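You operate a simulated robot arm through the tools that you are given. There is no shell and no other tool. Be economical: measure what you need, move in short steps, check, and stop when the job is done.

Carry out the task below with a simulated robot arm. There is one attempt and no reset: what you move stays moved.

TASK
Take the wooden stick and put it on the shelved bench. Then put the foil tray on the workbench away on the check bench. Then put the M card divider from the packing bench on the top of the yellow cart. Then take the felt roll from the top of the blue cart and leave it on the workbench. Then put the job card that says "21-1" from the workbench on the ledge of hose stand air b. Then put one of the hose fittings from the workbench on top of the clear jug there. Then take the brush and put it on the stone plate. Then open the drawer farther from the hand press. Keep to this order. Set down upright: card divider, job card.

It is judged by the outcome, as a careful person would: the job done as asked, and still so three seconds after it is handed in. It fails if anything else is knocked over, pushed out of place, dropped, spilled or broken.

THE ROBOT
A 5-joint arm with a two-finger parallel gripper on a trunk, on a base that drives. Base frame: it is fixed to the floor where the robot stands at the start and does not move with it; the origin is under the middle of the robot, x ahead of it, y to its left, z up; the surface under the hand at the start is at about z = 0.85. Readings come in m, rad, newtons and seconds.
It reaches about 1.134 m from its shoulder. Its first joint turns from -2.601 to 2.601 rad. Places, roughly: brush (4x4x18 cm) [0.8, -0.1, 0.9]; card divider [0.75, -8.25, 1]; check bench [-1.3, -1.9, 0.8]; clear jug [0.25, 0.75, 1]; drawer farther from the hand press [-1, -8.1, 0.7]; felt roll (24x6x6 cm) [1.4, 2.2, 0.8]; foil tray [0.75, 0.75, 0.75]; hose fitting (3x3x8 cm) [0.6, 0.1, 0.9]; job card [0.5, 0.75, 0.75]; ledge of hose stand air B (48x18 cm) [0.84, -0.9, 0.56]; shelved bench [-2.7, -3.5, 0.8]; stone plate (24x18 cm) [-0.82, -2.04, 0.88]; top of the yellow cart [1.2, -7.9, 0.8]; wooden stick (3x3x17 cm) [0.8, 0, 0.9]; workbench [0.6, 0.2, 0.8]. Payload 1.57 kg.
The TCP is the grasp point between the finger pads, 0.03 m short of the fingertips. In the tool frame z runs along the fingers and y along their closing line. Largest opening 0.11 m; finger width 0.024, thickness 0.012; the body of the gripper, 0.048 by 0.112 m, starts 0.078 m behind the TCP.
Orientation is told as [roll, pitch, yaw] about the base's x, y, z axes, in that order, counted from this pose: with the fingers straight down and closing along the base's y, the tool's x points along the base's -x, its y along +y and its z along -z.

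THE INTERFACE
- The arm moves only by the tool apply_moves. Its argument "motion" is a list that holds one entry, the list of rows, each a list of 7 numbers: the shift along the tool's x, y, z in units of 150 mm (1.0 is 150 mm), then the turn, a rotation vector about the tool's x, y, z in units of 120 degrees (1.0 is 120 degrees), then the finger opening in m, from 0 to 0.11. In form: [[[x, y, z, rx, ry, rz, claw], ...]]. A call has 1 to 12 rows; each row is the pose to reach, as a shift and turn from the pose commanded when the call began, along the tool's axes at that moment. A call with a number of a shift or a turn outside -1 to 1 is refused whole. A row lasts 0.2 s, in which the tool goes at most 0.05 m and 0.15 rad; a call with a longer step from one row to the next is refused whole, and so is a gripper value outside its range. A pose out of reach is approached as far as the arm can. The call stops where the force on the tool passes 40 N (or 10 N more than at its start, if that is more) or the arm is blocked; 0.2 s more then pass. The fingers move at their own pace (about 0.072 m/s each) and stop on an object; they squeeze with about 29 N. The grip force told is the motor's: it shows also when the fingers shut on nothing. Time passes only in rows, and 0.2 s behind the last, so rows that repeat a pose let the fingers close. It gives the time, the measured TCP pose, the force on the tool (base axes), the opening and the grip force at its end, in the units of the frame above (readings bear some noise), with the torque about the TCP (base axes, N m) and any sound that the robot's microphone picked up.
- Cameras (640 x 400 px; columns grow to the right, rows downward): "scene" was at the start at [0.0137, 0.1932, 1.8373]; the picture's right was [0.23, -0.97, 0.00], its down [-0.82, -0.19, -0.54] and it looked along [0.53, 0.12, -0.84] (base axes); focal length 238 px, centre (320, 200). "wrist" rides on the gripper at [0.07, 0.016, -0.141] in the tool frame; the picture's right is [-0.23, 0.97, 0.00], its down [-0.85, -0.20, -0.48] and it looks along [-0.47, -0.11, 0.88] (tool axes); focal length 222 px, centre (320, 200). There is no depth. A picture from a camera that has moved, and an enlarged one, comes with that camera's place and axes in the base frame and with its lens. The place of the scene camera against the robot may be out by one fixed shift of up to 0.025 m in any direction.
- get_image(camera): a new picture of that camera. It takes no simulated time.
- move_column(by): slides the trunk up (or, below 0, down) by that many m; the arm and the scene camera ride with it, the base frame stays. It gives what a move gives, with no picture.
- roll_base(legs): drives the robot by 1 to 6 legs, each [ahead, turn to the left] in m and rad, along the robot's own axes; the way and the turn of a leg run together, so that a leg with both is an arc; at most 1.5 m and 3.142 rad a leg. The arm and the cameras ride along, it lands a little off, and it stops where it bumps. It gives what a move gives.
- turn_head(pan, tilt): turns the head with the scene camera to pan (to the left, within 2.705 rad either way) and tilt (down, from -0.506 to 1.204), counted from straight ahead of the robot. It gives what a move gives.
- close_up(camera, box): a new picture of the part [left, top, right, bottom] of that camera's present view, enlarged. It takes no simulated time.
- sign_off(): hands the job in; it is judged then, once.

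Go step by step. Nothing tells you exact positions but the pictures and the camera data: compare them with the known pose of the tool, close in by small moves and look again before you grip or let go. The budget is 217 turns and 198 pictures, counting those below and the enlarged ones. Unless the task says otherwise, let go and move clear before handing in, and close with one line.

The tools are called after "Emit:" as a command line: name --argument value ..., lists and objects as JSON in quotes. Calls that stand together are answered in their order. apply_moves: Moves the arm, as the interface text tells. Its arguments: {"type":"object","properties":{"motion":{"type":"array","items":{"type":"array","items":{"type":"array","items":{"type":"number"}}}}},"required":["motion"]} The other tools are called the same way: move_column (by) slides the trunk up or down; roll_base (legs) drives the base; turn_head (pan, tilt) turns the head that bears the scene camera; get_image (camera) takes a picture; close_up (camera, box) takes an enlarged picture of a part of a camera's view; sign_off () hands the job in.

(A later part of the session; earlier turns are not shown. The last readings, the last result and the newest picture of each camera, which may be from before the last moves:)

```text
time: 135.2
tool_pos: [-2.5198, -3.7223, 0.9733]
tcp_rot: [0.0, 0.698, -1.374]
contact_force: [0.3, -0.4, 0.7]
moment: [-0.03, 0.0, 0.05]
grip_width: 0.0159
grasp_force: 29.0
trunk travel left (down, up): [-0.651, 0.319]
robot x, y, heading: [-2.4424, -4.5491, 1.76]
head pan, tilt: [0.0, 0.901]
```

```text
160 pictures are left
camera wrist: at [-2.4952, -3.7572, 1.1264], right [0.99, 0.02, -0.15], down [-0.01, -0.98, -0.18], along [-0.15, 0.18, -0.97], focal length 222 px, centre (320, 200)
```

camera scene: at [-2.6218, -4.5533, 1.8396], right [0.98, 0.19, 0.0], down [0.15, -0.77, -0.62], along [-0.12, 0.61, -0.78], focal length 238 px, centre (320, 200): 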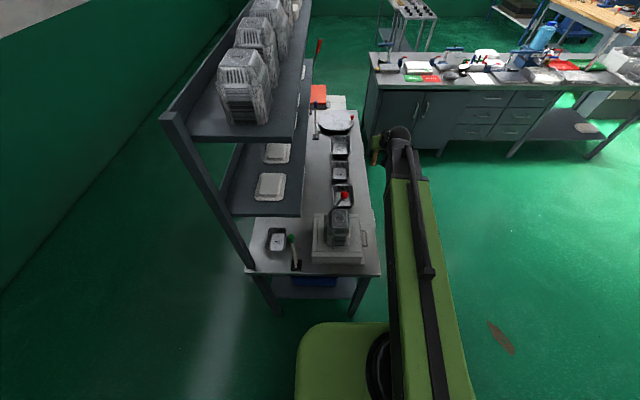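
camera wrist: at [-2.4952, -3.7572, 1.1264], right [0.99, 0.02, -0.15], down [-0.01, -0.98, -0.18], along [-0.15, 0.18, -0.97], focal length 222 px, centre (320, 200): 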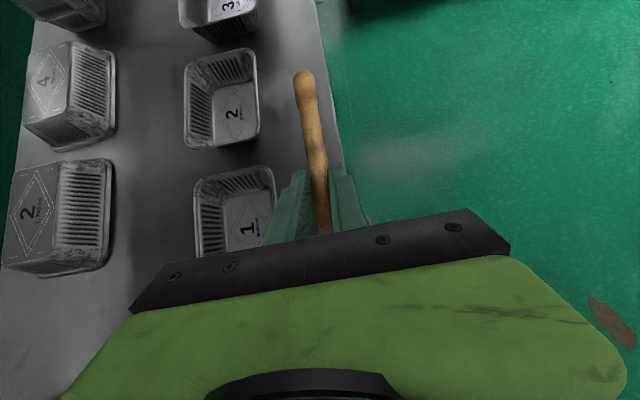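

Emit:
apply_moves --motion '[[[0.166, -0.117, 0.14, 0, 0, 0, 0], [0.332, -0.233, 0.279, 0, 0, 0, 0], [0.332, -0.233, 0.279, 0, 0, 0, 0]]]'

Emit:
move_column --by -0.1

Emit:
get_image --camera "wrist"

```text
time: 136.0
tool_pos: [-2.5563, -3.6624, 0.973]
tcp_rot: [-0.003, 0.7, -1.365]
contact_force: [0.5, -0.3, -0.3]
moment: [0.0, 0.02, -0.02]
grip_width: 0.0158
grasp_force: 28.9
out of reach, approached as far as the arm can: row 2, 3
trunk travel left (down, up): [-0.651, 0.319]
robot x, y, heading: [-2.4396, -4.5466, 1.757]
head pan, tilt: [0.0, 0.901]
```

```text
time: 137.4
tool_pos: [-2.5565, -3.6631, 0.8731]
tcp_rot: [-0.004, 0.698, -1.367]
contact_force: [0.1, 0.3, -1.2]
moment: [0.0, -0.02, 0.04]
grip_width: 0.016
grasp_force: 29.3
trunk travel left (down, up): [-0.551, 0.419]
robot x, y, heading: [-2.4378, -4.5487, 1.762]
head pan, tilt: [0.0, 0.901]
```

```text
159 pictures are left
camera wrist: at [-2.5322, -3.6973, 1.0265], right [0.99, 0.03, -0.15], down [0.0, -0.98, -0.18], along [-0.15, 0.18, -0.97], focal length 222 px, centre (320, 200)
```

wrist: 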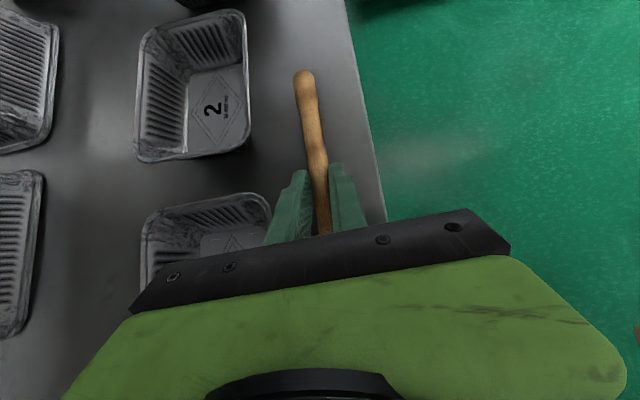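

Emit:
move_column --by -0.02

Emit:
move_column --by -0.008

Emit:
get_image --camera "wrist"

```text
time: 138.0
tool_pos: [-2.5566, -3.6634, 0.8546]
tcp_rot: [-0.004, 0.698, -1.367]
contact_force: [0.1, -1.5, 8.8]
moment: [0.53, 0.12, -0.01]
grip_width: 0.0158
grasp_force: 28.6
trunk travel left (down, up): [-0.531, 0.439]
robot x, y, heading: [-2.4413, -4.5432, 1.757]
head pan, tilt: [0.0, 0.901]
```

```text
time: 138.6
tool_pos: [-2.5556, -3.6633, 0.8502]
tcp_rot: [-0.001, 0.712, -1.366]
contact_force: [2.0, -9.1, 27.6]
moment: [-0.41, -0.28, -0.07]
grip_width: 0.0159
grasp_force: 28.9
trunk travel left (down, up): [-0.524, 0.446]
robot x, y, heading: [-2.4412, -4.5486, 1.756]
head pan, tilt: [0.0, 0.901]
stopped: the force on the tool passed its limit at 44 N (the readings are from after the stop); the commanded pose is now the measured one
```

```text
158 pictures are left
camera wrist: at [-2.5319, -3.6999, 1.003], right [0.99, 0.03, -0.15], down [0.0, -0.98, -0.19], along [-0.15, 0.19, -0.97], focal length 222 px, centre (320, 200)
```

wrist: 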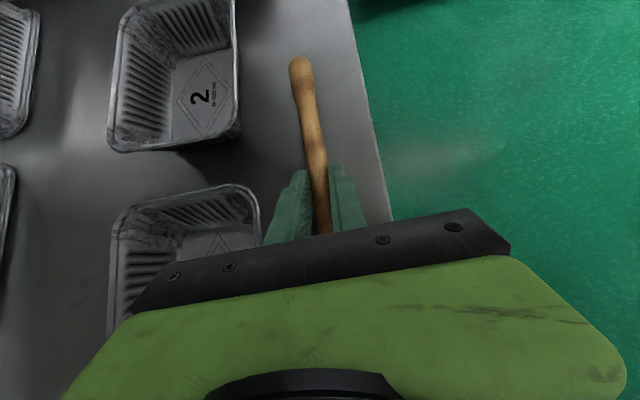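

The stick's end is on the deck. I open slightly so the fingers guide it down.

Emit:
apply_moves --motion '[[[0, 0, -0.02, 0, 0, 0, 0.026], [0, 0, -0.02, 0, 0, 0, 0.032], [0, 0, -0.02, 0, 0, 0, 0.032], [0, 0, -0.02, 0, 0, 0, 0.032]]]'

Emit:
get_image --camera "wrist"

```text
time: 139.6
tool_pos: [-2.5579, -3.6645, 0.8508]
tcp_rot: [-0.004, 0.716, -1.365]
contact_force: [-8.4, -7.7, 19.6]
moment: [0.02, 0.0, 0.14]
grip_width: 0.0234
grasp_force: 0.0
trunk travel left (down, up): [-0.524, 0.446]
robot x, y, heading: [-2.4412, -4.5439, 1.755]
head pan, tilt: [0.0, 0.901]
stopped in row 4: the force on the tool passed its limit at 40 N (the readings are from after the stop); the commanded pose is now the measured one
```

```text
157 pictures are left
camera wrist: at [-2.5345, -3.7015, 1.0027], right [0.99, 0.03, -0.15], down [0.0, -0.98, -0.2], along [-0.16, 0.2, -0.97], focal length 222 px, centre (320, 200)
```

wrist: 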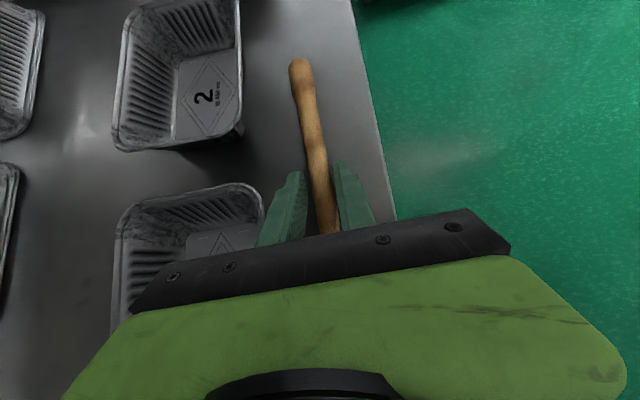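

Emit:
move_column --by 0.008

Emit:
apply_moves --motion '[[[0, 0, 0, 0, 0, 0, 0.032], [0, 0, 0, 0, 0, 0, 0.036], [0, 0, 0, 0, 0, 0, 0.036]]]'

Emit:
get_image --camera "wrist"

```text
time: 140.2
tool_pos: [-2.5567, -3.6626, 0.8553]
tcp_rot: [-0.005, 0.712, -1.366]
contact_force: [-0.2, 0.5, -0.2]
moment: [0.03, 0.0, -0.03]
grip_width: 0.032
grasp_force: 0.1
trunk travel left (down, up): [-0.532, 0.438]
robot x, y, heading: [-2.439, -4.5466, 1.759]
head pan, tilt: [0.0, 0.901]
```

```text
time: 141.0
tool_pos: [-2.5583, -3.6623, 0.8563]
tcp_rot: [-0.005, 0.712, -1.364]
contact_force: [0.1, -0.2, -0.5]
moment: [0.01, -0.03, 0.0]
grip_width: 0.0359
grasp_force: 0.1
trunk travel left (down, up): [-0.532, 0.438]
robot x, y, heading: [-2.4391, -4.5469, 1.759]
head pan, tilt: [0.0, 0.901]
```

```text
156 pictures are left
camera wrist: at [-2.533, -3.699, 1.0088], right [0.99, 0.03, -0.15], down [0.0, -0.98, -0.2], along [-0.15, 0.19, -0.97], focal length 222 px, centre (320, 200)
```

wrist: 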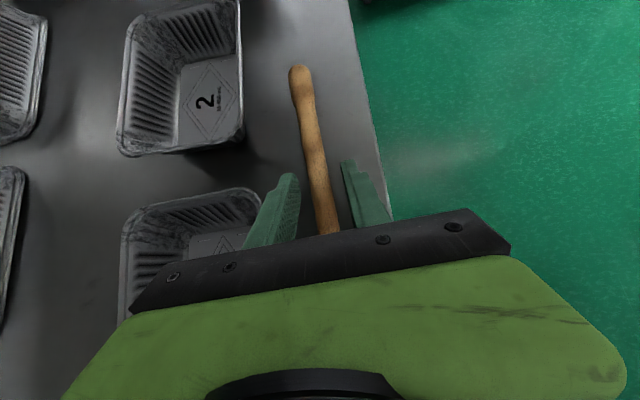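

The stick lies free on the deck. I raise the trunk and check.

Emit:
move_column --by 0.33

Emit:
get_image --camera "wrist"

```text
time: 144.2
tool_pos: [-2.5582, -3.662, 1.1861]
tcp_rot: [-0.002, 0.712, -1.366]
contact_force: [1.0, 0.5, -0.6]
moment: [0.01, -0.04, -0.02]
grip_width: 0.036
grasp_force: 0.0
trunk travel left (down, up): [-0.862, 0.108]
robot x, y, heading: [-2.4408, -4.5448, 1.757]
head pan, tilt: [0.0, 0.901]
```

```text
155 pictures are left
camera wrist: at [-2.533, -3.699, 1.3387], right [0.99, 0.03, -0.15], down [0.0, -0.98, -0.2], along [-0.15, 0.19, -0.97], focal length 222 px, centre (320, 200)
```

wrist: 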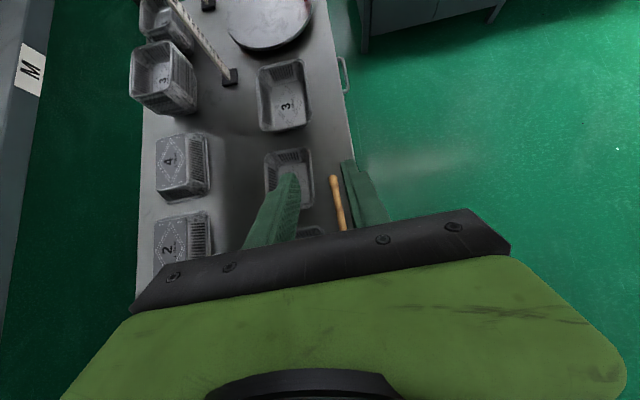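

The stick is done. Next the foil tray; I drive east to see whether the east passage is usable.

Emit:
roll_base --legs '[[0, -1.044], [1.0, 0], [0.9, 0]]'

Emit:
turn_head --pan 0 --tilt 0.5

Emit:
get_image --camera "scene"

```text
time: 156.3
tool_pos: [-0.3019, -2.7982, 1.1861]
tcp_rot: [-0.003, 0.714, -2.429]
contact_force: [0.1, -1.1, 0.3]
moment: [0.03, -0.02, 0.01]
grip_width: 0.0359
grasp_force: 0.0
trunk travel left (down, up): [-0.862, 0.108]
robot x, y, heading: [-1.0193, -3.3282, 0.695]
head pan, tilt: [0.0, 0.901]
```

```text
time: 157.2
tool_pos: [-0.3015, -2.799, 1.1864]
tcp_rot: [-0.004, 0.711, -2.429]
contact_force: [-0.5, 0.3, 1.0]
moment: [-0.02, 0.0, 0.04]
grip_width: 0.036
grasp_force: 0.0
trunk travel left (down, up): [-0.862, 0.108]
robot x, y, heading: [-1.0223, -3.3317, 0.697]
head pan, tilt: [0.0, 0.499]
```

```text
154 pictures are left
camera scene: at [-1.1004, -3.1726, 1.884], right [0.64, -0.77, 0.0], down [-0.37, -0.31, -0.88], along [0.67, 0.56, -0.48], focal length 238 px, centre (320, 200)
```

scene: 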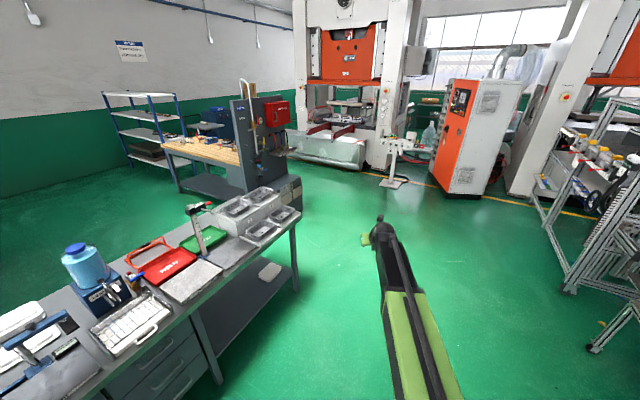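

Emit:
turn_head --pan 1.3 --tilt 1.2

Emit:
get_image --camera "scene"

Emit:
turn_head --pan -0.6 --tilt 1.2

Emit:
get_image --camera "scene"

```text
time: 158.6
tool_pos: [-0.3022, -2.7995, 1.1858]
tcp_rot: [-0.001, 0.713, -2.429]
contact_force: [0.1, -0.4, -0.5]
moment: [0.0, 0.02, -0.01]
grip_width: 0.0361
grasp_force: 0.2
trunk travel left (down, up): [-0.862, 0.108]
robot x, y, heading: [-1.0195, -3.3269, 0.699]
head pan, tilt: [1.3, 1.201]
```

```text
153 pictures are left
camera scene: at [-1.1933, -3.1798, 1.8304], right [0.91, 0.41, 0.0], down [0.38, -0.85, -0.36], along [-0.15, 0.33, -0.93], focal length 238 px, centre (320, 200)
```

scene: 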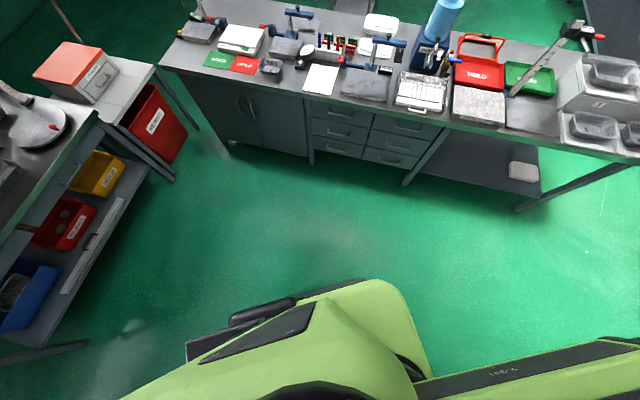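

```text
time: 160.5
tool_pos: [-0.3027, -2.7993, 1.1867]
tcp_rot: [-0.003, 0.712, -2.429]
contact_force: [-0.6, 1.2, -0.2]
moment: [-0.03, -0.03, 0.05]
grip_width: 0.0358
grasp_force: 0.0
trunk travel left (down, up): [-0.862, 0.108]
robot x, y, heading: [-1.0212, -3.3288, 0.695]
head pan, tilt: [-0.6, 1.201]
```

```text
152 pictures are left
camera scene: at [-1.1147, -3.2255, 1.8304], right [0.09, -1.0, 0.0], down [-0.93, -0.09, -0.36], along [0.36, 0.03, -0.93], focal length 238 px, centre (320, 200)
```

scene: 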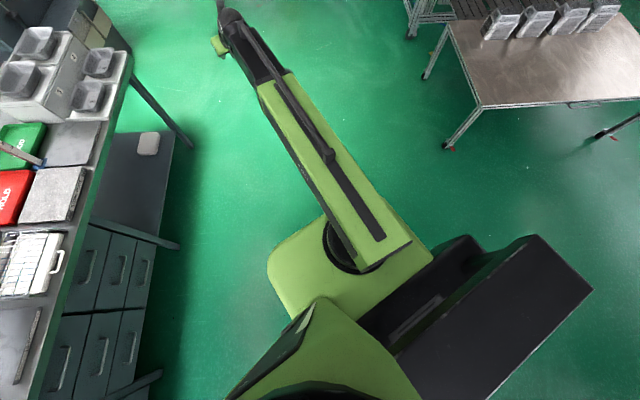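

I'll take the proven west route back rather than risk the narrow east gap.

Emit:
roll_base --legs '[[0, 0.335], [-1.5, 0], [-0.2, 0], [0, -1.03], [-1.2, 0], [-1.05, 0]]'

Emit:
turn_head --pan 0.4 --tilt 0.5

```text
time: 183.9
tool_pos: [-3.3917, -4.7739, 1.1873]
tcp_rot: [-0.006, 0.713, 3.11]
contact_force: [0.0, 1.1, -0.5]
moment: [-0.01, -0.01, 0.03]
grip_width: 0.036
grasp_force: 0.0
trunk travel left (down, up): [-0.862, 0.108]
robot x, y, heading: [-4.28, -4.6773, -0.058]
head pan, tilt: [-0.6, 1.201]
```

```text
time: 185.2
tool_pos: [-3.392, -4.7742, 1.186]
tcp_rot: [-0.005, 0.712, 3.111]
contact_force: [0.7, -1.0, -0.8]
moment: [0.02, -0.02, -0.01]
grip_width: 0.0359
grasp_force: 0.1
trunk travel left (down, up): [-0.862, 0.108]
robot x, y, heading: [-4.2778, -4.68, -0.057]
head pan, tilt: [0.4, 0.499]
```

Emit:
roll_base --legs '[[0, 1.592], [1.2, 0], [0.98, 0], [0, -0.78], [1.5, 0], [0, -0.53]]'

```text
time: 210.4
tool_pos: [-2.2419, -1.3184, 1.1886]
tcp_rot: [-0.008, 0.714, -2.862]
contact_force: [-0.9, -0.3, -0.7]
moment: [0.01, -0.02, 0.0]
grip_width: 0.0362
grasp_force: 0.1
trunk travel left (down, up): [-0.862, 0.108]
robot x, y, heading: [-3.1105, -1.5015, 0.258]
head pan, tilt: [0.4, 0.499]
```

Emit:
roll_base --legs '[[1.07, 0], [1.0, 0], [0, 1.07], [0.9, 0], [0.85, 0], [0, -1.31]]'

Emit:
turn_head --pan 0.0 --tilt 0.7

Emit:
get_image --camera "scene"

```text
time: 235.2
tool_pos: [0.2541, 0.6884, 1.1864]
tcp_rot: [-0.016, 0.716, -3.122]
contact_force: [0.5, -0.4, -0.4]
moment: [0.07, 0.02, 0.01]
grip_width: 0.0359
grasp_force: 0.1
trunk travel left (down, up): [-0.862, 0.108]
robot x, y, heading: [-0.6366, 0.7363, -0.012]
head pan, tilt: [0.4, 0.499]
```

```text
time: 236.1
tool_pos: [0.2548, 0.6878, 1.186]
tcp_rot: [-0.013, 0.713, -3.122]
contact_force: [0.6, 0.4, -0.1]
moment: [0.01, 0.01, -0.01]
grip_width: 0.0362
grasp_force: 0.1
trunk travel left (down, up): [-0.862, 0.108]
robot x, y, heading: [-0.6349, 0.7327, -0.011]
head pan, tilt: [0.0, 0.7]
```

```text
151 pictures are left
camera scene: at [-0.5988, 0.8949, 1.8664], right [-0.01, -1.0, 0.0], down [-0.64, 0.01, -0.77], along [0.77, -0.01, -0.64], focal length 238 px, centre (320, 200)
```

scene: 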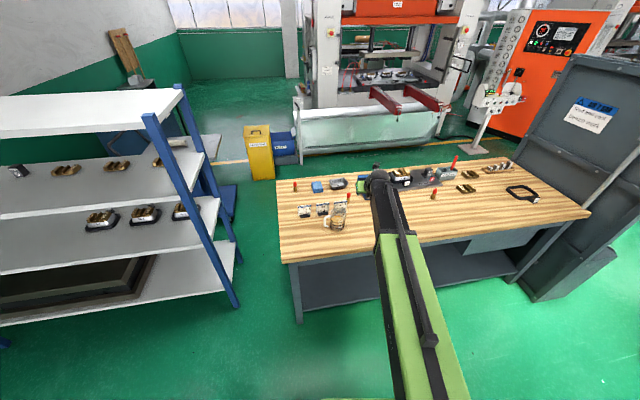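

Emit:
roll_base --legs '[[0.41, 0]]'

Emit:
get_image --camera "wrist"

Emit:
close_up --camera "scene" --box '[220, 140, 420, 265]'

```text
time: 238.6
tool_pos: [0.665, 0.6728, 1.1865]
tcp_rot: [-0.012, 0.713, -3.129]
contact_force: [0.3, -0.6, 0.0]
moment: [0.0, 0.01, 0.02]
grip_width: 0.036
grasp_force: 0.0
trunk travel left (down, up): [-0.862, 0.108]
robot x, y, heading: [-0.2225, 0.7245, -0.029]
head pan, tilt: [0.0, 0.7]
```

```text
150 pictures are left
camera wrist: at [0.6257, 0.6529, 1.3383], right [-0.15, -0.98, -0.16], down [-0.96, 0.18, -0.2], along [0.22, 0.12, -0.97], focal length 222 px, centre (320, 200)
```

wrist: 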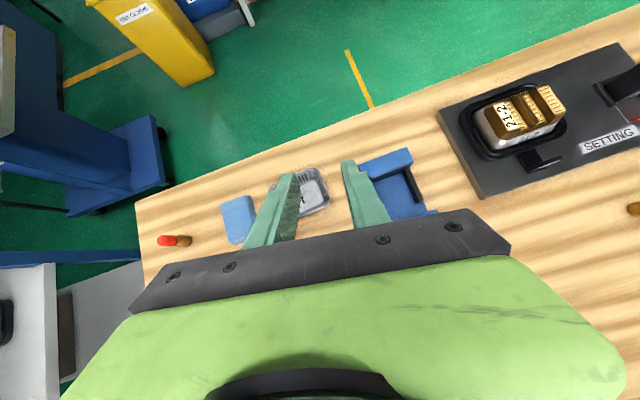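

```text
3.20 times, centred on (320, 202) of scene
camera zoom: at [-0.1849, 0.8882, 1.8663], right [-0.03, -1.0, 0.0], down [-0.64, 0.02, -0.76], along [0.76, -0.02, -0.64], focal length 762 px, centre (320, 192)
```

zoom: 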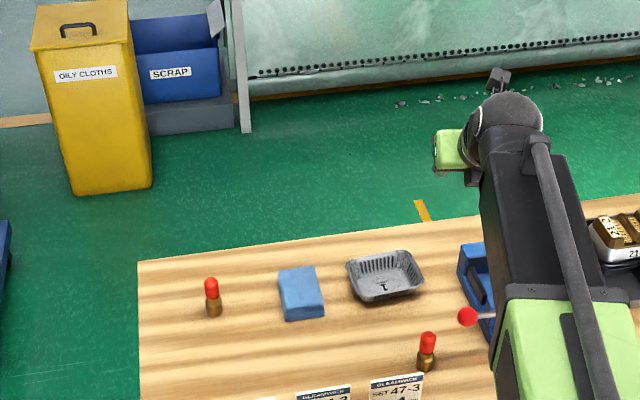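

Emit:
apply_moves --motion '[[[0, 0, 0, 0, -0.0681, 0, 0.036], [0, 0, 0, 0, -0.1362, 0, 0.036], [0, 0, 0, 0, -0.2043, 0, 0.036], [0, 0, 0, 0, -0.2724, 0, 0.036], [0, 0, 0, 0, -0.3404, 0, 0.036], [0, 0, 0, 0, -0.3404, 0, 0.036]]]'

Emit:
get_image --camera "wrist"

Emit:
close_up --camera "scene" --box '[290, 195, 390, 257]'

```text
time: 240.0
tool_pos: [0.6601, 0.6465, 1.1284]
tcp_rot: [-0.013, -0.001, -3.105]
contact_force: [-0.3, 0.8, -1.0]
moment: [0.02, 0.0, 0.0]
grip_width: 0.0358
grasp_force: 0.0
out of reach, approached as far as the arm can: row 1, 2, 3, 4, 5, 6
trunk travel left (down, up): [-0.862, 0.108]
robot x, y, heading: [-0.2231, 0.723, -0.028]
head pan, tilt: [0.0, 0.7]
```

```text
148 pictures are left
camera wrist: at [0.731, 0.6295, 1.2699], right [-0.19, -0.98, -0.01], down [-0.86, 0.16, 0.48], along [-0.47, 0.1, -0.88], focal length 222 px, centre (320, 200)
```

wrist: 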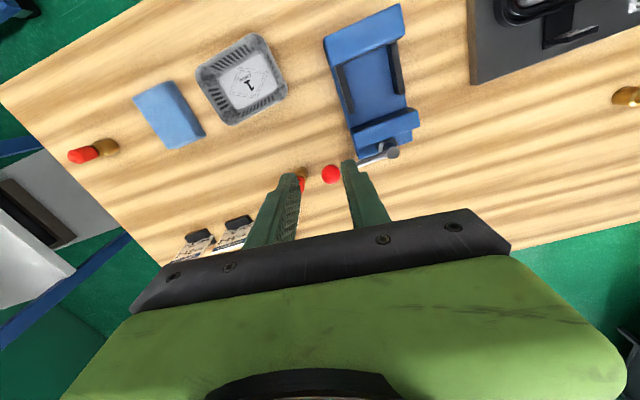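

```text
6.40 times, centred on (340, 226) of scene
camera zoom: at [-0.1867, 0.8884, 1.8664], right [-0.03, -1.0, 0.0], down [-0.64, 0.02, -0.77], along [0.76, -0.02, -0.64], focal length 1524 px, centre (192, 34)
```

zoom: 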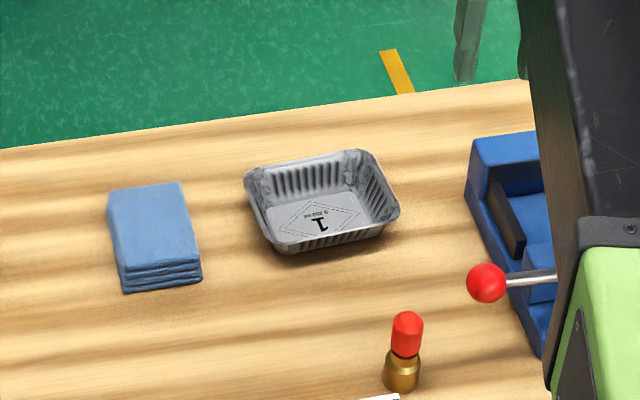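

The tray is about 10×8 cm, turned ~14°, centre near [0.75, 0.75]. I'll pinch its right short wall: align and come down part way.

Emit:
apply_moves --motion '[[[0.229, -0.12, 0, 0, 0, -0.0335, 0.036], [0.458, -0.24, 0, 0, 0, -0.067, 0.036], [0.687, -0.359, 0, 0, 0, -0.1005, 0.036], [0.687, -0.359, 0, 0, 0, -0.1005, 0.036]]]'

Emit:
move_column --by -0.14

Emit:
get_image --camera "wrist"

Emit:
get_image --camera "scene"

```text
time: 241.0
tool_pos: [0.7238, 0.7042, 1.1278]
tcp_rot: [-0.009, 0.006, -2.911]
contact_force: [0.1, 0.4, 0.5]
moment: [0.01, 0.02, -0.01]
grip_width: 0.036
grasp_force: 0.2
out of reach, approached as far as the arm can: row 2, 3, 4
trunk travel left (down, up): [-0.862, 0.108]
robot x, y, heading: [-0.2252, 0.7253, -0.026]
head pan, tilt: [0.0, 0.7]
```

```text
time: 242.7
tool_pos: [0.7223, 0.7038, 0.9882]
tcp_rot: [-0.009, 0.005, -2.91]
contact_force: [0.2, -0.5, -0.7]
moment: [0.01, -0.02, 0.0]
grip_width: 0.0356
grasp_force: 0.1
trunk travel left (down, up): [-0.722, 0.248]
robot x, y, heading: [-0.2238, 0.7245, -0.029]
head pan, tilt: [0.0, 0.7]
```

```text
146 pictures are left
camera wrist: at [0.7938, 0.7008, 1.1301], right [0.0, -1.0, -0.01], down [-0.88, -0.01, 0.48], along [-0.48, 0.01, -0.88], focal length 222 px, centre (320, 200)
```

wrist: 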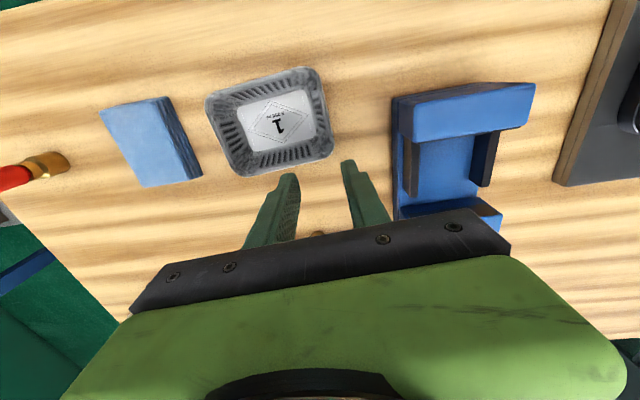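

```text
145 pictures are left
camera scene: at [-0.1862, 0.8882, 1.7264], right [-0.03, -1.0, 0.0], down [-0.64, 0.02, -0.77], along [0.76, -0.02, -0.64], focal length 238 px, centre (320, 200)
```

scene: 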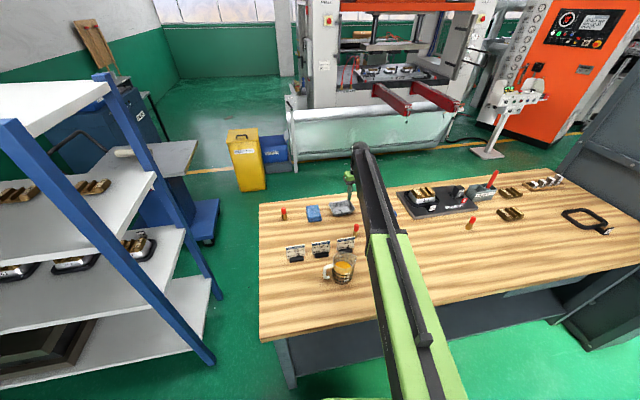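

Emit:
roll_base --legs '[[0.045, 0]]'

Emit:
get_image --camera "wrist"

```text
time: 243.6
tool_pos: [0.769, 0.7023, 0.9888]
tcp_rot: [-0.008, 0.003, -2.911]
contact_force: [0.4, -0.5, -1.3]
moment: [-0.01, 0.04, -0.01]
grip_width: 0.0358
grasp_force: 0.0
trunk travel left (down, up): [-0.722, 0.248]
robot x, y, heading: [-0.1793, 0.7268, -0.03]
head pan, tilt: [0.0, 0.7]
```

```text
144 pictures are left
camera wrist: at [0.8393, 0.6996, 1.129], right [0.0, -1.0, -0.01], down [-0.88, -0.01, 0.48], along [-0.48, 0.01, -0.88], focal length 222 px, centre (320, 200)
```

wrist: 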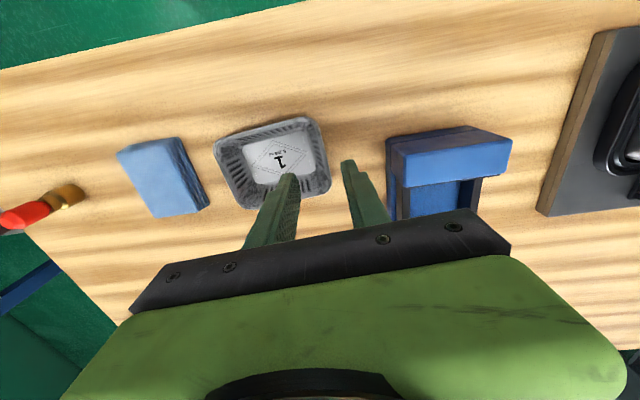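

Emit:
move_column --by -0.085

Emit:
get_image --camera "wrist"

```text
time: 244.8
tool_pos: [0.7669, 0.7035, 0.9038]
tcp_rot: [-0.008, 0.006, -2.911]
contact_force: [-0.1, 0.5, 0.1]
moment: [0.01, 0.0, -0.03]
grip_width: 0.0359
grasp_force: 0.1
trunk travel left (down, up): [-0.637, 0.333]
robot x, y, heading: [-0.1813, 0.7247, -0.024]
head pan, tilt: [0.0, 0.7]
```

```text
143 pictures are left
camera wrist: at [0.8382, 0.6996, 1.0451], right [0.0, -1.0, -0.01], down [-0.88, -0.01, 0.48], along [-0.48, 0.01, -0.88], focal length 222 px, centre (320, 200)
```

wrist: 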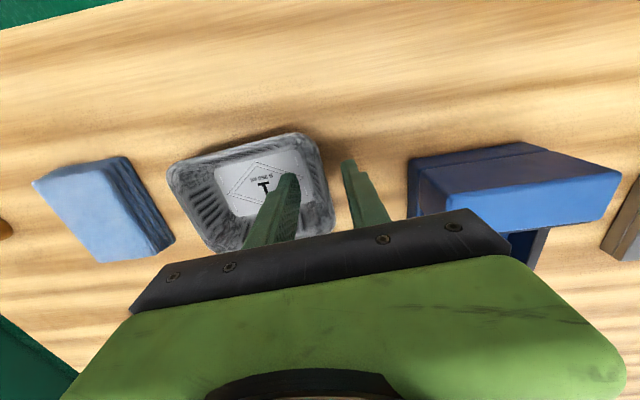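

Emit:
move_column --by -0.008

Emit:
apply_moves --motion '[[[0, 0, 0, 0, 0, 0, 0.0], [0, 0, 0, 0, 0, 0, 0.0], [0, 0, 0, 0, 0, 0, 0.0]]]'

Emit:
move_column --by 0.06

Emit:
get_image --camera "wrist"

```text
time: 245.3
tool_pos: [0.7676, 0.7025, 0.8953]
tcp_rot: [-0.009, 0.007, -2.911]
contact_force: [0.3, 0.3, 0.1]
moment: [0.04, 0.01, 0.02]
grip_width: 0.0359
grasp_force: 0.0
trunk travel left (down, up): [-0.629, 0.341]
robot x, y, heading: [-0.1782, 0.7206, -0.022]
head pan, tilt: [0.0, 0.7]
```

```text
time: 246.2
tool_pos: [0.7658, 0.7004, 0.894]
tcp_rot: [-0.008, 0.004, -2.911]
contact_force: [0.1, -0.6, 5.5]
moment: [0.52, 0.12, -0.01]
grip_width: 0.0105
grasp_force: 28.3
trunk travel left (down, up): [-0.629, 0.341]
robot x, y, heading: [-0.1775, 0.7222, -0.028]
head pan, tilt: [0.0, 0.7]
```

```text
time: 247.2
tool_pos: [0.766, 0.7028, 0.9559]
tcp_rot: [-0.008, 0.005, -2.911]
contact_force: [0.4, -0.5, 0.4]
moment: [0.0, -0.02, -0.03]
grip_width: 0.0016
grasp_force: 23.6
trunk travel left (down, up): [-0.689, 0.281]
robot x, y, heading: [-0.1801, 0.7205, -0.025]
head pan, tilt: [0.0, 0.7]
```

```text
142 pictures are left
camera wrist: at [0.8384, 0.6996, 1.0969], right [0.0, -1.0, -0.01], down [-0.88, -0.01, 0.48], along [-0.48, 0.01, -0.88], focal length 222 px, centre (320, 200)
```

wrist: 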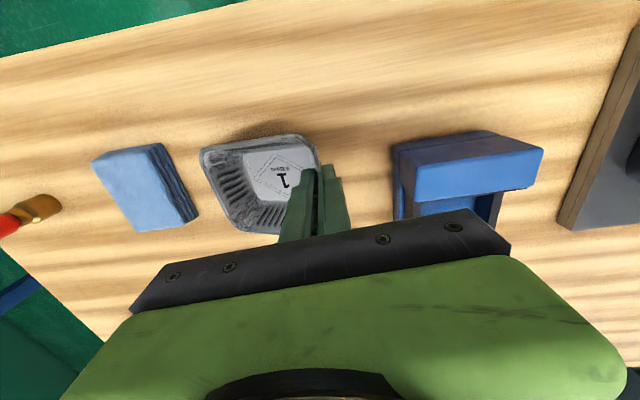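

The wall pinch slipped off the sloped foil. I'll instead grip the tray across its short side from outside; rise, open fully, spin 90° and centre over it.

Emit:
apply_moves --motion '[[[0, 0, 0, 0, 0, 0, 0.02]]]'

Emit:
move_column --by 0.08

Emit:
apply_moves --motion '[[[-0.0066, -0.029, 0, 0, 0, -0.0625, 0.11], [-0.013, -0.058, 0, 0, 0, -0.125, 0.11], [-0.02, -0.087, 0, 0, 0, -0.1875, 0.11], [-0.026, -0.116, 0, 0, 0, -0.25, 0.11], [-0.033, -0.145, 0, 0, 0, -0.3125, 0.11], [-0.04, -0.174, 0, 0, 0, -0.375, 0.11], [-0.046, -0.203, 0, 0, 0, -0.4375, 0.11], [-0.053, -0.231, 0, 0, 0, -0.5, 0.11], [-0.059, -0.26, 0, 0, 0, -0.5625, 0.11], [-0.066, -0.289, 0, 0, 0, -0.625, 0.11], [-0.073, -0.318, 0, 0, 0, -0.6875, 0.11], [-0.079, -0.347, 0, 0, 0, -0.75, 0.11]]]'

Emit:
get_image --camera "wrist"

```text
time: 247.6
tool_pos: [0.768, 0.7022, 0.9557]
tcp_rot: [-0.006, 0.006, -2.911]
contact_force: [0.8, 0.3, 0.2]
moment: [0.04, -0.01, 0.01]
grip_width: 0.0201
grasp_force: 0.1
trunk travel left (down, up): [-0.689, 0.281]
robot x, y, heading: [-0.1779, 0.7243, -0.021]
head pan, tilt: [0.0, 0.7]
```

```text
time: 248.7
tool_pos: [0.7673, 0.7028, 1.0346]
tcp_rot: [-0.007, 0.006, -2.911]
contact_force: [0.1, 0.5, 1.0]
moment: [-0.01, 0.01, 0.02]
grip_width: 0.0201
grasp_force: 0.1
trunk travel left (down, up): [-0.769, 0.201]
robot x, y, heading: [-0.1801, 0.7232, -0.027]
head pan, tilt: [0.0, 0.7]
```

```text
time: 251.3
tool_pos: [0.7436, 0.7515, 1.0372]
tcp_rot: [0.005, 0.01, -1.336]
contact_force: [-0.5, -0.4, 1.1]
moment: [0.0, -0.02, 0.01]
grip_width: 0.11
grasp_force: 0.0
trunk travel left (down, up): [-0.769, 0.201]
robot x, y, heading: [-0.1797, 0.7222, -0.026]
head pan, tilt: [0.0, 0.7]
```

```text
141 pictures are left
camera wrist: at [0.7428, 0.8195, 1.1775], right [1.0, 0.0, 0.0], down [0.0, -0.88, 0.47], along [0.0, -0.47, -0.88], focal length 222 px, centre (320, 200)
```

wrist: 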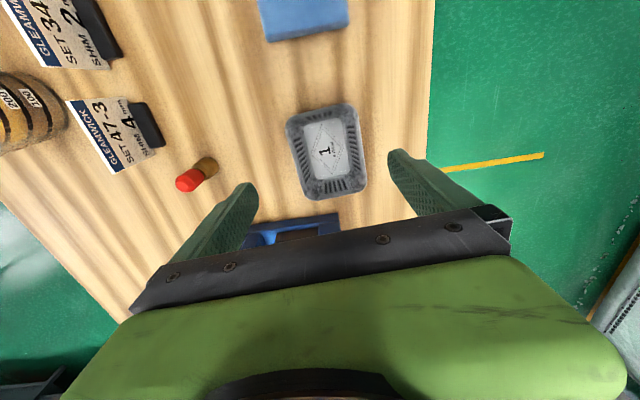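

Emit:
apply_moves --motion '[[[-0.138, 0.047, 0, 0, 0, 0, 0.11], [-0.138, 0.047, 0, 0, 0, 0, 0.11]]]'

Emit:
move_column --by -0.1

Emit:
get_image --camera "wrist"

```text
time: 251.9
tool_pos: [0.7562, 0.7318, 1.0371]
tcp_rot: [0.004, 0.009, -1.339]
contact_force: [-0.8, 0.2, -0.2]
moment: [-0.02, 0.0, 0.01]
grip_width: 0.11
grasp_force: 0.1
trunk travel left (down, up): [-0.769, 0.201]
robot x, y, heading: [-0.1773, 0.72, -0.024]
head pan, tilt: [0.0, 0.7]
```

```text
time: 253.2
tool_pos: [0.7547, 0.7306, 0.9357]
tcp_rot: [0.006, 0.009, -1.341]
contact_force: [0.5, 0.2, 0.4]
moment: [0.03, 0.03, 0.01]
grip_width: 0.1101
grasp_force: 0.0
trunk travel left (down, up): [-0.669, 0.301]
robot x, y, heading: [-0.1763, 0.7242, -0.023]
head pan, tilt: [0.0, 0.7]
```

```text
140 pictures are left
camera wrist: at [0.7549, 0.8007, 1.0776], right [1.0, 0.0, 0.0], down [0.0, -0.88, 0.47], along [0.0, -0.47, -0.88], focal length 222 px, centre (320, 200)
```

wrist: 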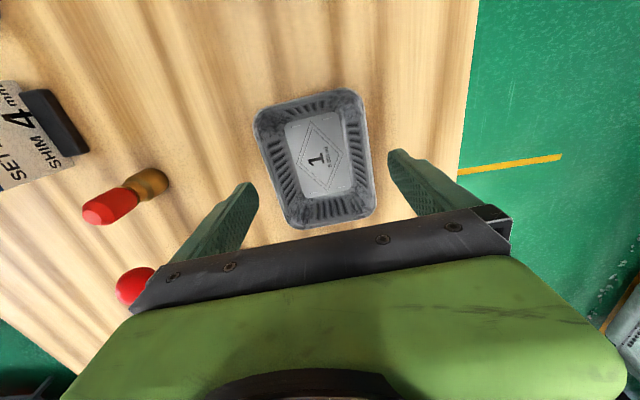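

Emit:
move_column --by -0.043

Emit:
apply_moves --motion '[[[0, 0, 0, 0, 0, 0, 0.06], [0, 0, 0, 0, 0, 0, 0.06], [0, 0, 0, 0, 0, 0, 0.06]]]'

Emit:
get_image --camera "wrist"

```text
time: 254.1
tool_pos: [0.7561, 0.7316, 0.8924]
tcp_rot: [0.005, 0.008, -1.342]
contact_force: [1.2, 0.7, 0.1]
moment: [-0.03, 0.0, 0.0]
grip_width: 0.11
grasp_force: 0.1
trunk travel left (down, up): [-0.626, 0.344]
robot x, y, heading: [-0.1785, 0.7233, -0.026]
head pan, tilt: [0.0, 0.7]
```

```text
time: 254.9
tool_pos: [0.7551, 0.7324, 0.8929]
tcp_rot: [0.005, 0.008, -1.341]
contact_force: [0.3, -0.2, 0.2]
moment: [0.03, -0.01, 0.0]
grip_width: 0.0929
grasp_force: 29.2
trunk travel left (down, up): [-0.626, 0.344]
robot x, y, heading: [-0.1769, 0.7199, -0.027]
head pan, tilt: [0.0, 0.7]
```

```text
139 pictures are left
camera wrist: at [0.7549, 0.8007, 1.0346], right [1.0, 0.0, 0.0], down [0.0, -0.88, 0.47], along [0.0, -0.47, -0.88], focal length 222 px, centre (320, 200)
```

wrist: 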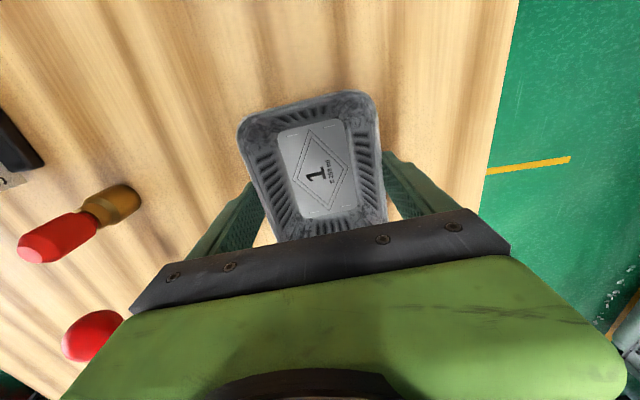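

Gripped at 9.3 cm. I lift and check.

Emit:
move_column --by 0.06

Emit:
get_image --camera "wrist"

Emit:
close_up --camera "scene" --box '[240, 160, 440, 300]'

```text
time: 255.9
tool_pos: [0.7559, 0.732, 0.9524]
tcp_rot: [0.006, 0.007, -1.341]
contact_force: [-0.1, 0.3, -0.2]
moment: [-0.02, 0.0, -0.06]
grip_width: 0.093
grasp_force: 29.6
trunk travel left (down, up): [-0.686, 0.284]
robot x, y, heading: [-0.1811, 0.7238, -0.028]
head pan, tilt: [0.0, 0.7]
```

```text
138 pictures are left
camera wrist: at [0.755, 0.8007, 1.0944], right [1.0, 0.0, 0.0], down [0.0, -0.88, 0.47], along [0.0, -0.47, -0.88], focal length 222 px, centre (320, 200)
```

wrist: 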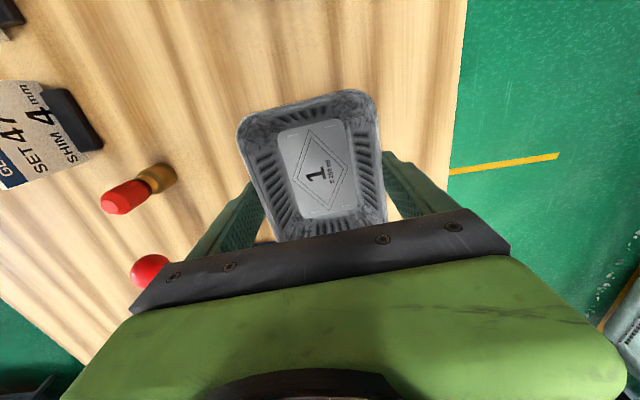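

```text
2.86 times, centred on (340, 230) of scene
camera zoom: at [-0.1416, 0.8871, 1.6904], right [-0.03, -1.0, 0.0], down [-0.64, 0.02, -0.76], along [0.76, -0.02, -0.64], focal length 680 px, centre (263, 114)
```

zoom: 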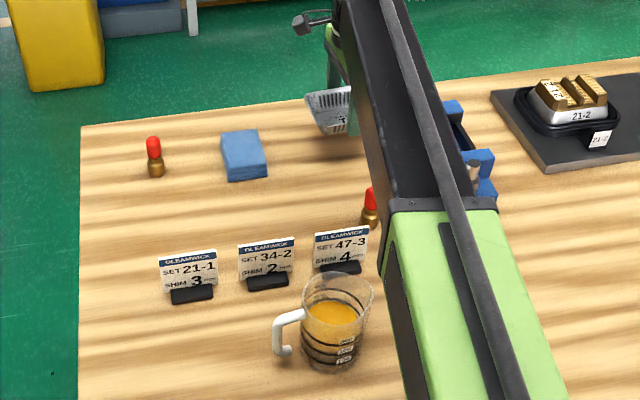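

Tray held level. I raise it, back off and drive to the north side of the check bench to look for a free spot.

Emit:
move_column --by 0.25

Emit:
roll_base --legs '[[-0.55, 0], [0, -1.545], [0.9, 0]]'

Emit:
turn_head --pan 0.0 --tilt 0.75

Emit:
get_image --camera "scene"

Emit:
close_up --camera "scene" --box '[160, 100, 480, 300]'

```text
time: 258.5
tool_pos: [0.7557, 0.7318, 1.2021]
tcp_rot: [0.005, 0.01, -1.341]
contact_force: [1.0, 0.1, -0.5]
moment: [0.01, -0.03, 0.0]
grip_width: 0.093
grasp_force: 29.0
trunk travel left (down, up): [-0.936, 0.034]
robot x, y, heading: [-0.1763, 0.7272, -0.027]
head pan, tilt: [0.0, 0.7]
```

```text
time: 269.8
tool_pos: [-0.7307, -1.0852, 1.2022]
tcp_rot: [0.005, 0.008, -2.895]
contact_force: [-1.0, -0.8, -0.7]
moment: [0.07, -0.01, -0.02]
grip_width: 0.0929
grasp_force: 28.9
trunk travel left (down, up): [-0.936, 0.034]
robot x, y, heading: [-0.751, -0.1501, -1.59]
head pan, tilt: [0.0, 0.7]
```

```text
time: 270.4
tool_pos: [-0.7301, -1.083, 1.2029]
tcp_rot: [0.005, 0.007, -2.898]
contact_force: [0.0, -0.1, -0.6]
moment: [0.02, 0.02, -0.03]
grip_width: 0.093
grasp_force: 28.7
trunk travel left (down, up): [-0.936, 0.034]
robot x, y, heading: [-0.7528, -0.1505, -1.592]
head pan, tilt: [0.0, 0.75]
```

```text
136 pictures are left
camera scene: at [-0.5903, -0.1951, 1.9361], right [-1.0, 0.02, 0.0], down [0.01, 0.68, -0.73], along [-0.01, -0.73, -0.68], focal length 238 px, centre (320, 200)
```

scene: 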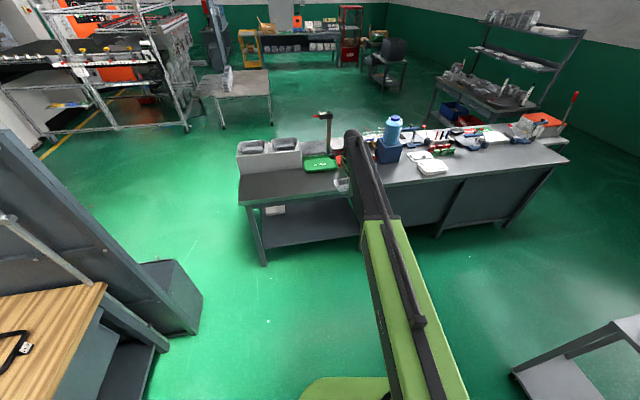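

```text
2.00 times, centred on (320, 200) of scene
camera zoom: at [-0.5903, -0.1951, 1.9361], right [-1.0, 0.02, 0.0], down [0.01, 0.68, -0.73], along [-0.01, -0.73, -0.68], focal length 476 px, centre (320, 200)
```

zoom: 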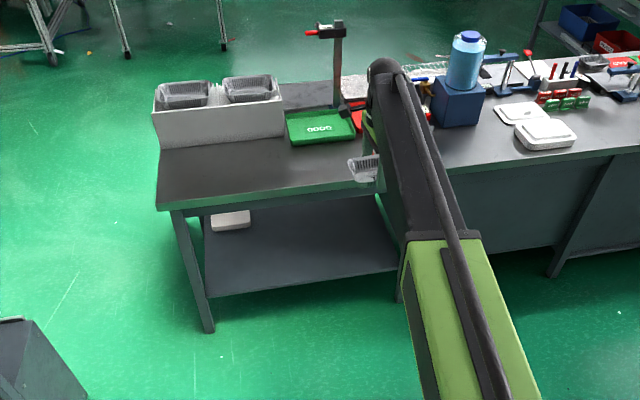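

Emit:
roll_base --legs '[[0, 0.33], [0.47, 0]]'

Emit:
get_image --camera "wrist"

Emit:
get_image --camera "scene"

```text
time: 274.3
tool_pos: [-0.2886, -1.4853, 1.2026]
tcp_rot: [0.006, 0.009, -2.574]
contact_force: [0.3, -0.5, 0.3]
moment: [-0.01, 0.03, 0.0]
grip_width: 0.0929
grasp_force: 28.7
trunk travel left (down, up): [-0.936, 0.034]
robot x, y, heading: [-0.6096, -0.6074, -1.259]
head pan, tilt: [0.0, 0.75]
```

```text
134 pictures are left
camera wrist: at [-0.2224, -1.4628, 1.3446], right [0.33, -0.94, 0.0], down [-0.83, -0.29, 0.47], along [-0.44, -0.16, -0.88], focal length 222 px, centre (320, 200)
```

wrist: 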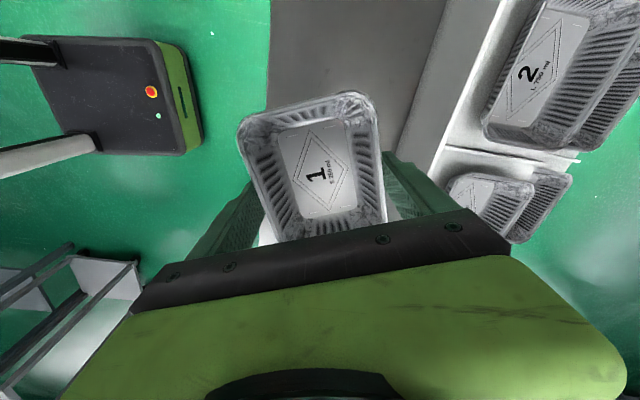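

```text
133 pictures are left
camera scene: at [-0.4435, -0.5963, 1.9361], right [-0.95, -0.31, 0.0], down [-0.21, 0.65, -0.73], along [0.22, -0.7, -0.68], focal length 238 px, centre (320, 200)
```

scene: 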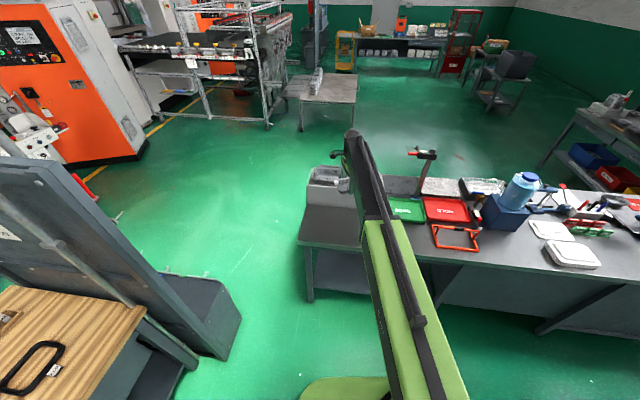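

Emit:
move_column --by -0.27

Emit:
get_image --camera "wrist"

Emit:
move_column --by -0.025

```text
time: 277.1
tool_pos: [-0.2884, -1.4853, 0.9329]
tcp_rot: [0.004, 0.008, -2.574]
contact_force: [0.3, 0.3, 0.0]
moment: [-0.02, -0.01, -0.01]
grip_width: 0.0926
grasp_force: 29.3
trunk travel left (down, up): [-0.666, 0.304]
robot x, y, heading: [-0.6091, -0.6082, -1.256]
head pan, tilt: [0.0, 0.75]
```

```text
132 pictures are left
camera wrist: at [-0.2223, -1.4628, 1.0746], right [0.33, -0.94, 0.0], down [-0.83, -0.29, 0.47], along [-0.44, -0.16, -0.88], focal length 222 px, centre (320, 200)
```

wrist: 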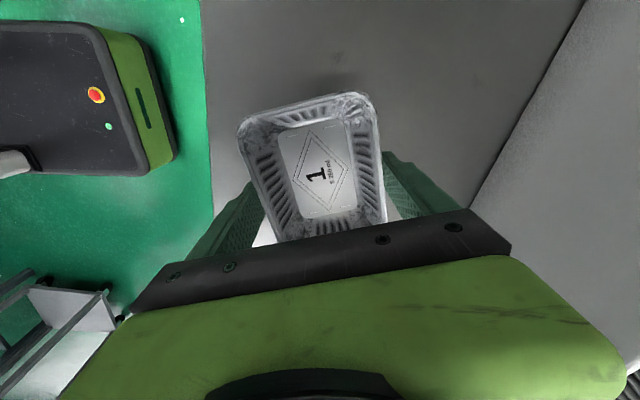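

```text
time: 277.8
tool_pos: [-0.2884, -1.4856, 0.9077]
tcp_rot: [0.005, 0.009, -2.574]
contact_force: [-0.4, -0.6, -0.5]
moment: [0.03, 0.01, 0.03]
grip_width: 0.0928
grasp_force: 29.2
trunk travel left (down, up): [-0.641, 0.329]
robot x, y, heading: [-0.6147, -0.6047, -1.255]
head pan, tilt: [0.0, 0.75]
```

Emit:
move_column --by -0.012

Emit:
move_column --by -0.006

Emit:
get_image --camera "wrist"

```text
time: 278.4
tool_pos: [-0.2874, -1.4863, 0.8969]
tcp_rot: [0.007, 0.009, -2.576]
contact_force: [-0.5, -0.5, -0.8]
moment: [-0.05, 0.04, -0.01]
grip_width: 0.0928
grasp_force: 29.2
trunk travel left (down, up): [-0.629, 0.341]
robot x, y, heading: [-0.6107, -0.6096, -1.26]
head pan, tilt: [0.0, 0.75]
```

```text
time: 278.9
tool_pos: [-0.2897, -1.4845, 0.8909]
tcp_rot: [0.007, 0.008, -2.574]
contact_force: [1.5, -3.6, 13.6]
moment: [-0.08, -0.04, 0.0]
grip_width: 0.0928
grasp_force: 28.2
trunk travel left (down, up): [-0.623, 0.347]
robot x, y, heading: [-0.6085, -0.6061, -1.258]
head pan, tilt: [0.0, 0.75]
```

```text
131 pictures are left
camera wrist: at [-0.2226, -1.4621, 1.0326], right [0.33, -0.94, 0.0], down [-0.83, -0.29, 0.47], along [-0.44, -0.16, -0.88], focal length 222 px, centre (320, 200)
```

wrist: 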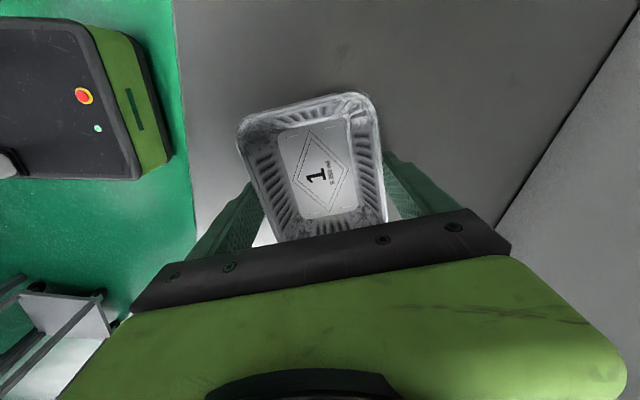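

On the deck. Release and rise.

Emit:
apply_moves --motion '[[[0, 0, 0, 0, 0, 0, 0.1], [0, 0, 0, 0, 0, 0, 0.11], [0, 0, 0, 0, 0, 0, 0.11]]]'

Emit:
move_column --by 0.31

Emit:
get_image --camera "wrist"

Emit:
turn_head --pan 0.3 --tilt 0.9

Emit:
get_image --camera "scene"

```text
time: 279.7
tool_pos: [-0.2892, -1.4855, 0.8898]
tcp_rot: [0.005, 0.007, -2.575]
contact_force: [0.5, 0.0, -0.4]
moment: [-0.03, -0.02, 0.0]
grip_width: 0.11
grasp_force: 0.0
trunk travel left (down, up): [-0.623, 0.347]
robot x, y, heading: [-0.6089, -0.6066, -1.26]
head pan, tilt: [0.0, 0.75]
```

```text
time: 282.8
tool_pos: [-0.2882, -1.4859, 1.2001]
tcp_rot: [0.006, 0.008, -2.576]
contact_force: [0.2, 1.4, -0.3]
moment: [0.02, -0.01, 0.01]
grip_width: 0.1102
grasp_force: 0.1
trunk travel left (down, up): [-0.933, 0.037]
robot x, y, heading: [-0.6087, -0.6065, -1.262]
head pan, tilt: [0.0, 0.75]
```

```text
130 pictures are left
camera wrist: at [-0.2223, -1.4629, 1.3414], right [0.33, -0.94, 0.0], down [-0.83, -0.29, 0.47], along [-0.44, -0.16, -0.88], focal length 222 px, centre (320, 200)
```

wrist: 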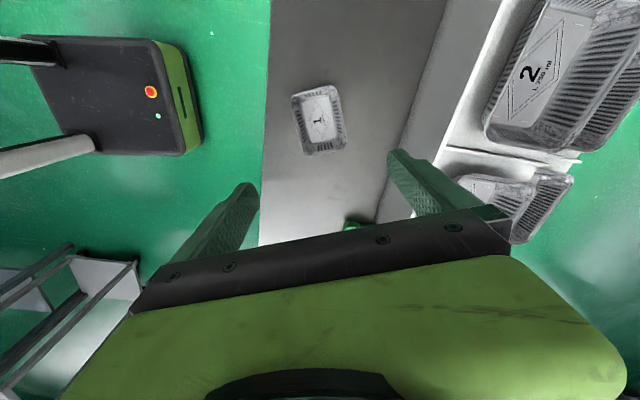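

```text
time: 283.6
tool_pos: [-0.2872, -1.4844, 1.1997]
tcp_rot: [0.006, 0.008, -2.574]
contact_force: [0.0, -0.2, -1.0]
moment: [0.02, 0.02, -0.01]
grip_width: 0.1098
grasp_force: 0.1
trunk travel left (down, up): [-0.933, 0.037]
robot x, y, heading: [-0.6137, -0.6067, -1.257]
head pan, tilt: [0.3, 0.901]
```

```text
129 pictures are left
camera scene: at [-0.4255, -0.5794, 1.9212], right [-0.82, -0.57, 0.0], down [-0.45, 0.64, -0.62], along [0.36, -0.51, -0.78], focal length 238 px, centre (320, 200)
```

scene: 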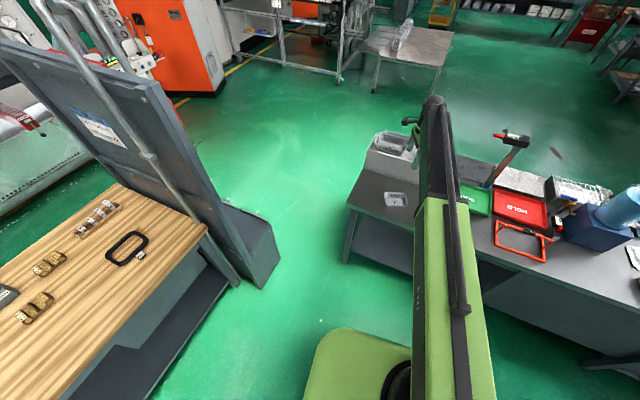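

The tray stands on the check bench. Now to the packing bench via the west route.

Emit:
roll_base --legs '[[0, -1.52], [1.38, 0], [0, -0.08], [1.25, 0], [0, 0.478], [1.5, 0]]'

```text
time: 309.1
tool_pos: [-4.9011, -3.045, 1.2001]
tcp_rot: [0.008, 0.011, 2.548]
contact_force: [-0.6, -0.2, -0.6]
moment: [0.03, 0.0, 0.01]
grip_width: 0.1099
grasp_force: 0.1
trunk travel left (down, up): [-0.933, 0.037]
robot x, y, heading: [-4.2204, -2.4007, -2.425]
head pan, tilt: [0.3, 0.901]
```

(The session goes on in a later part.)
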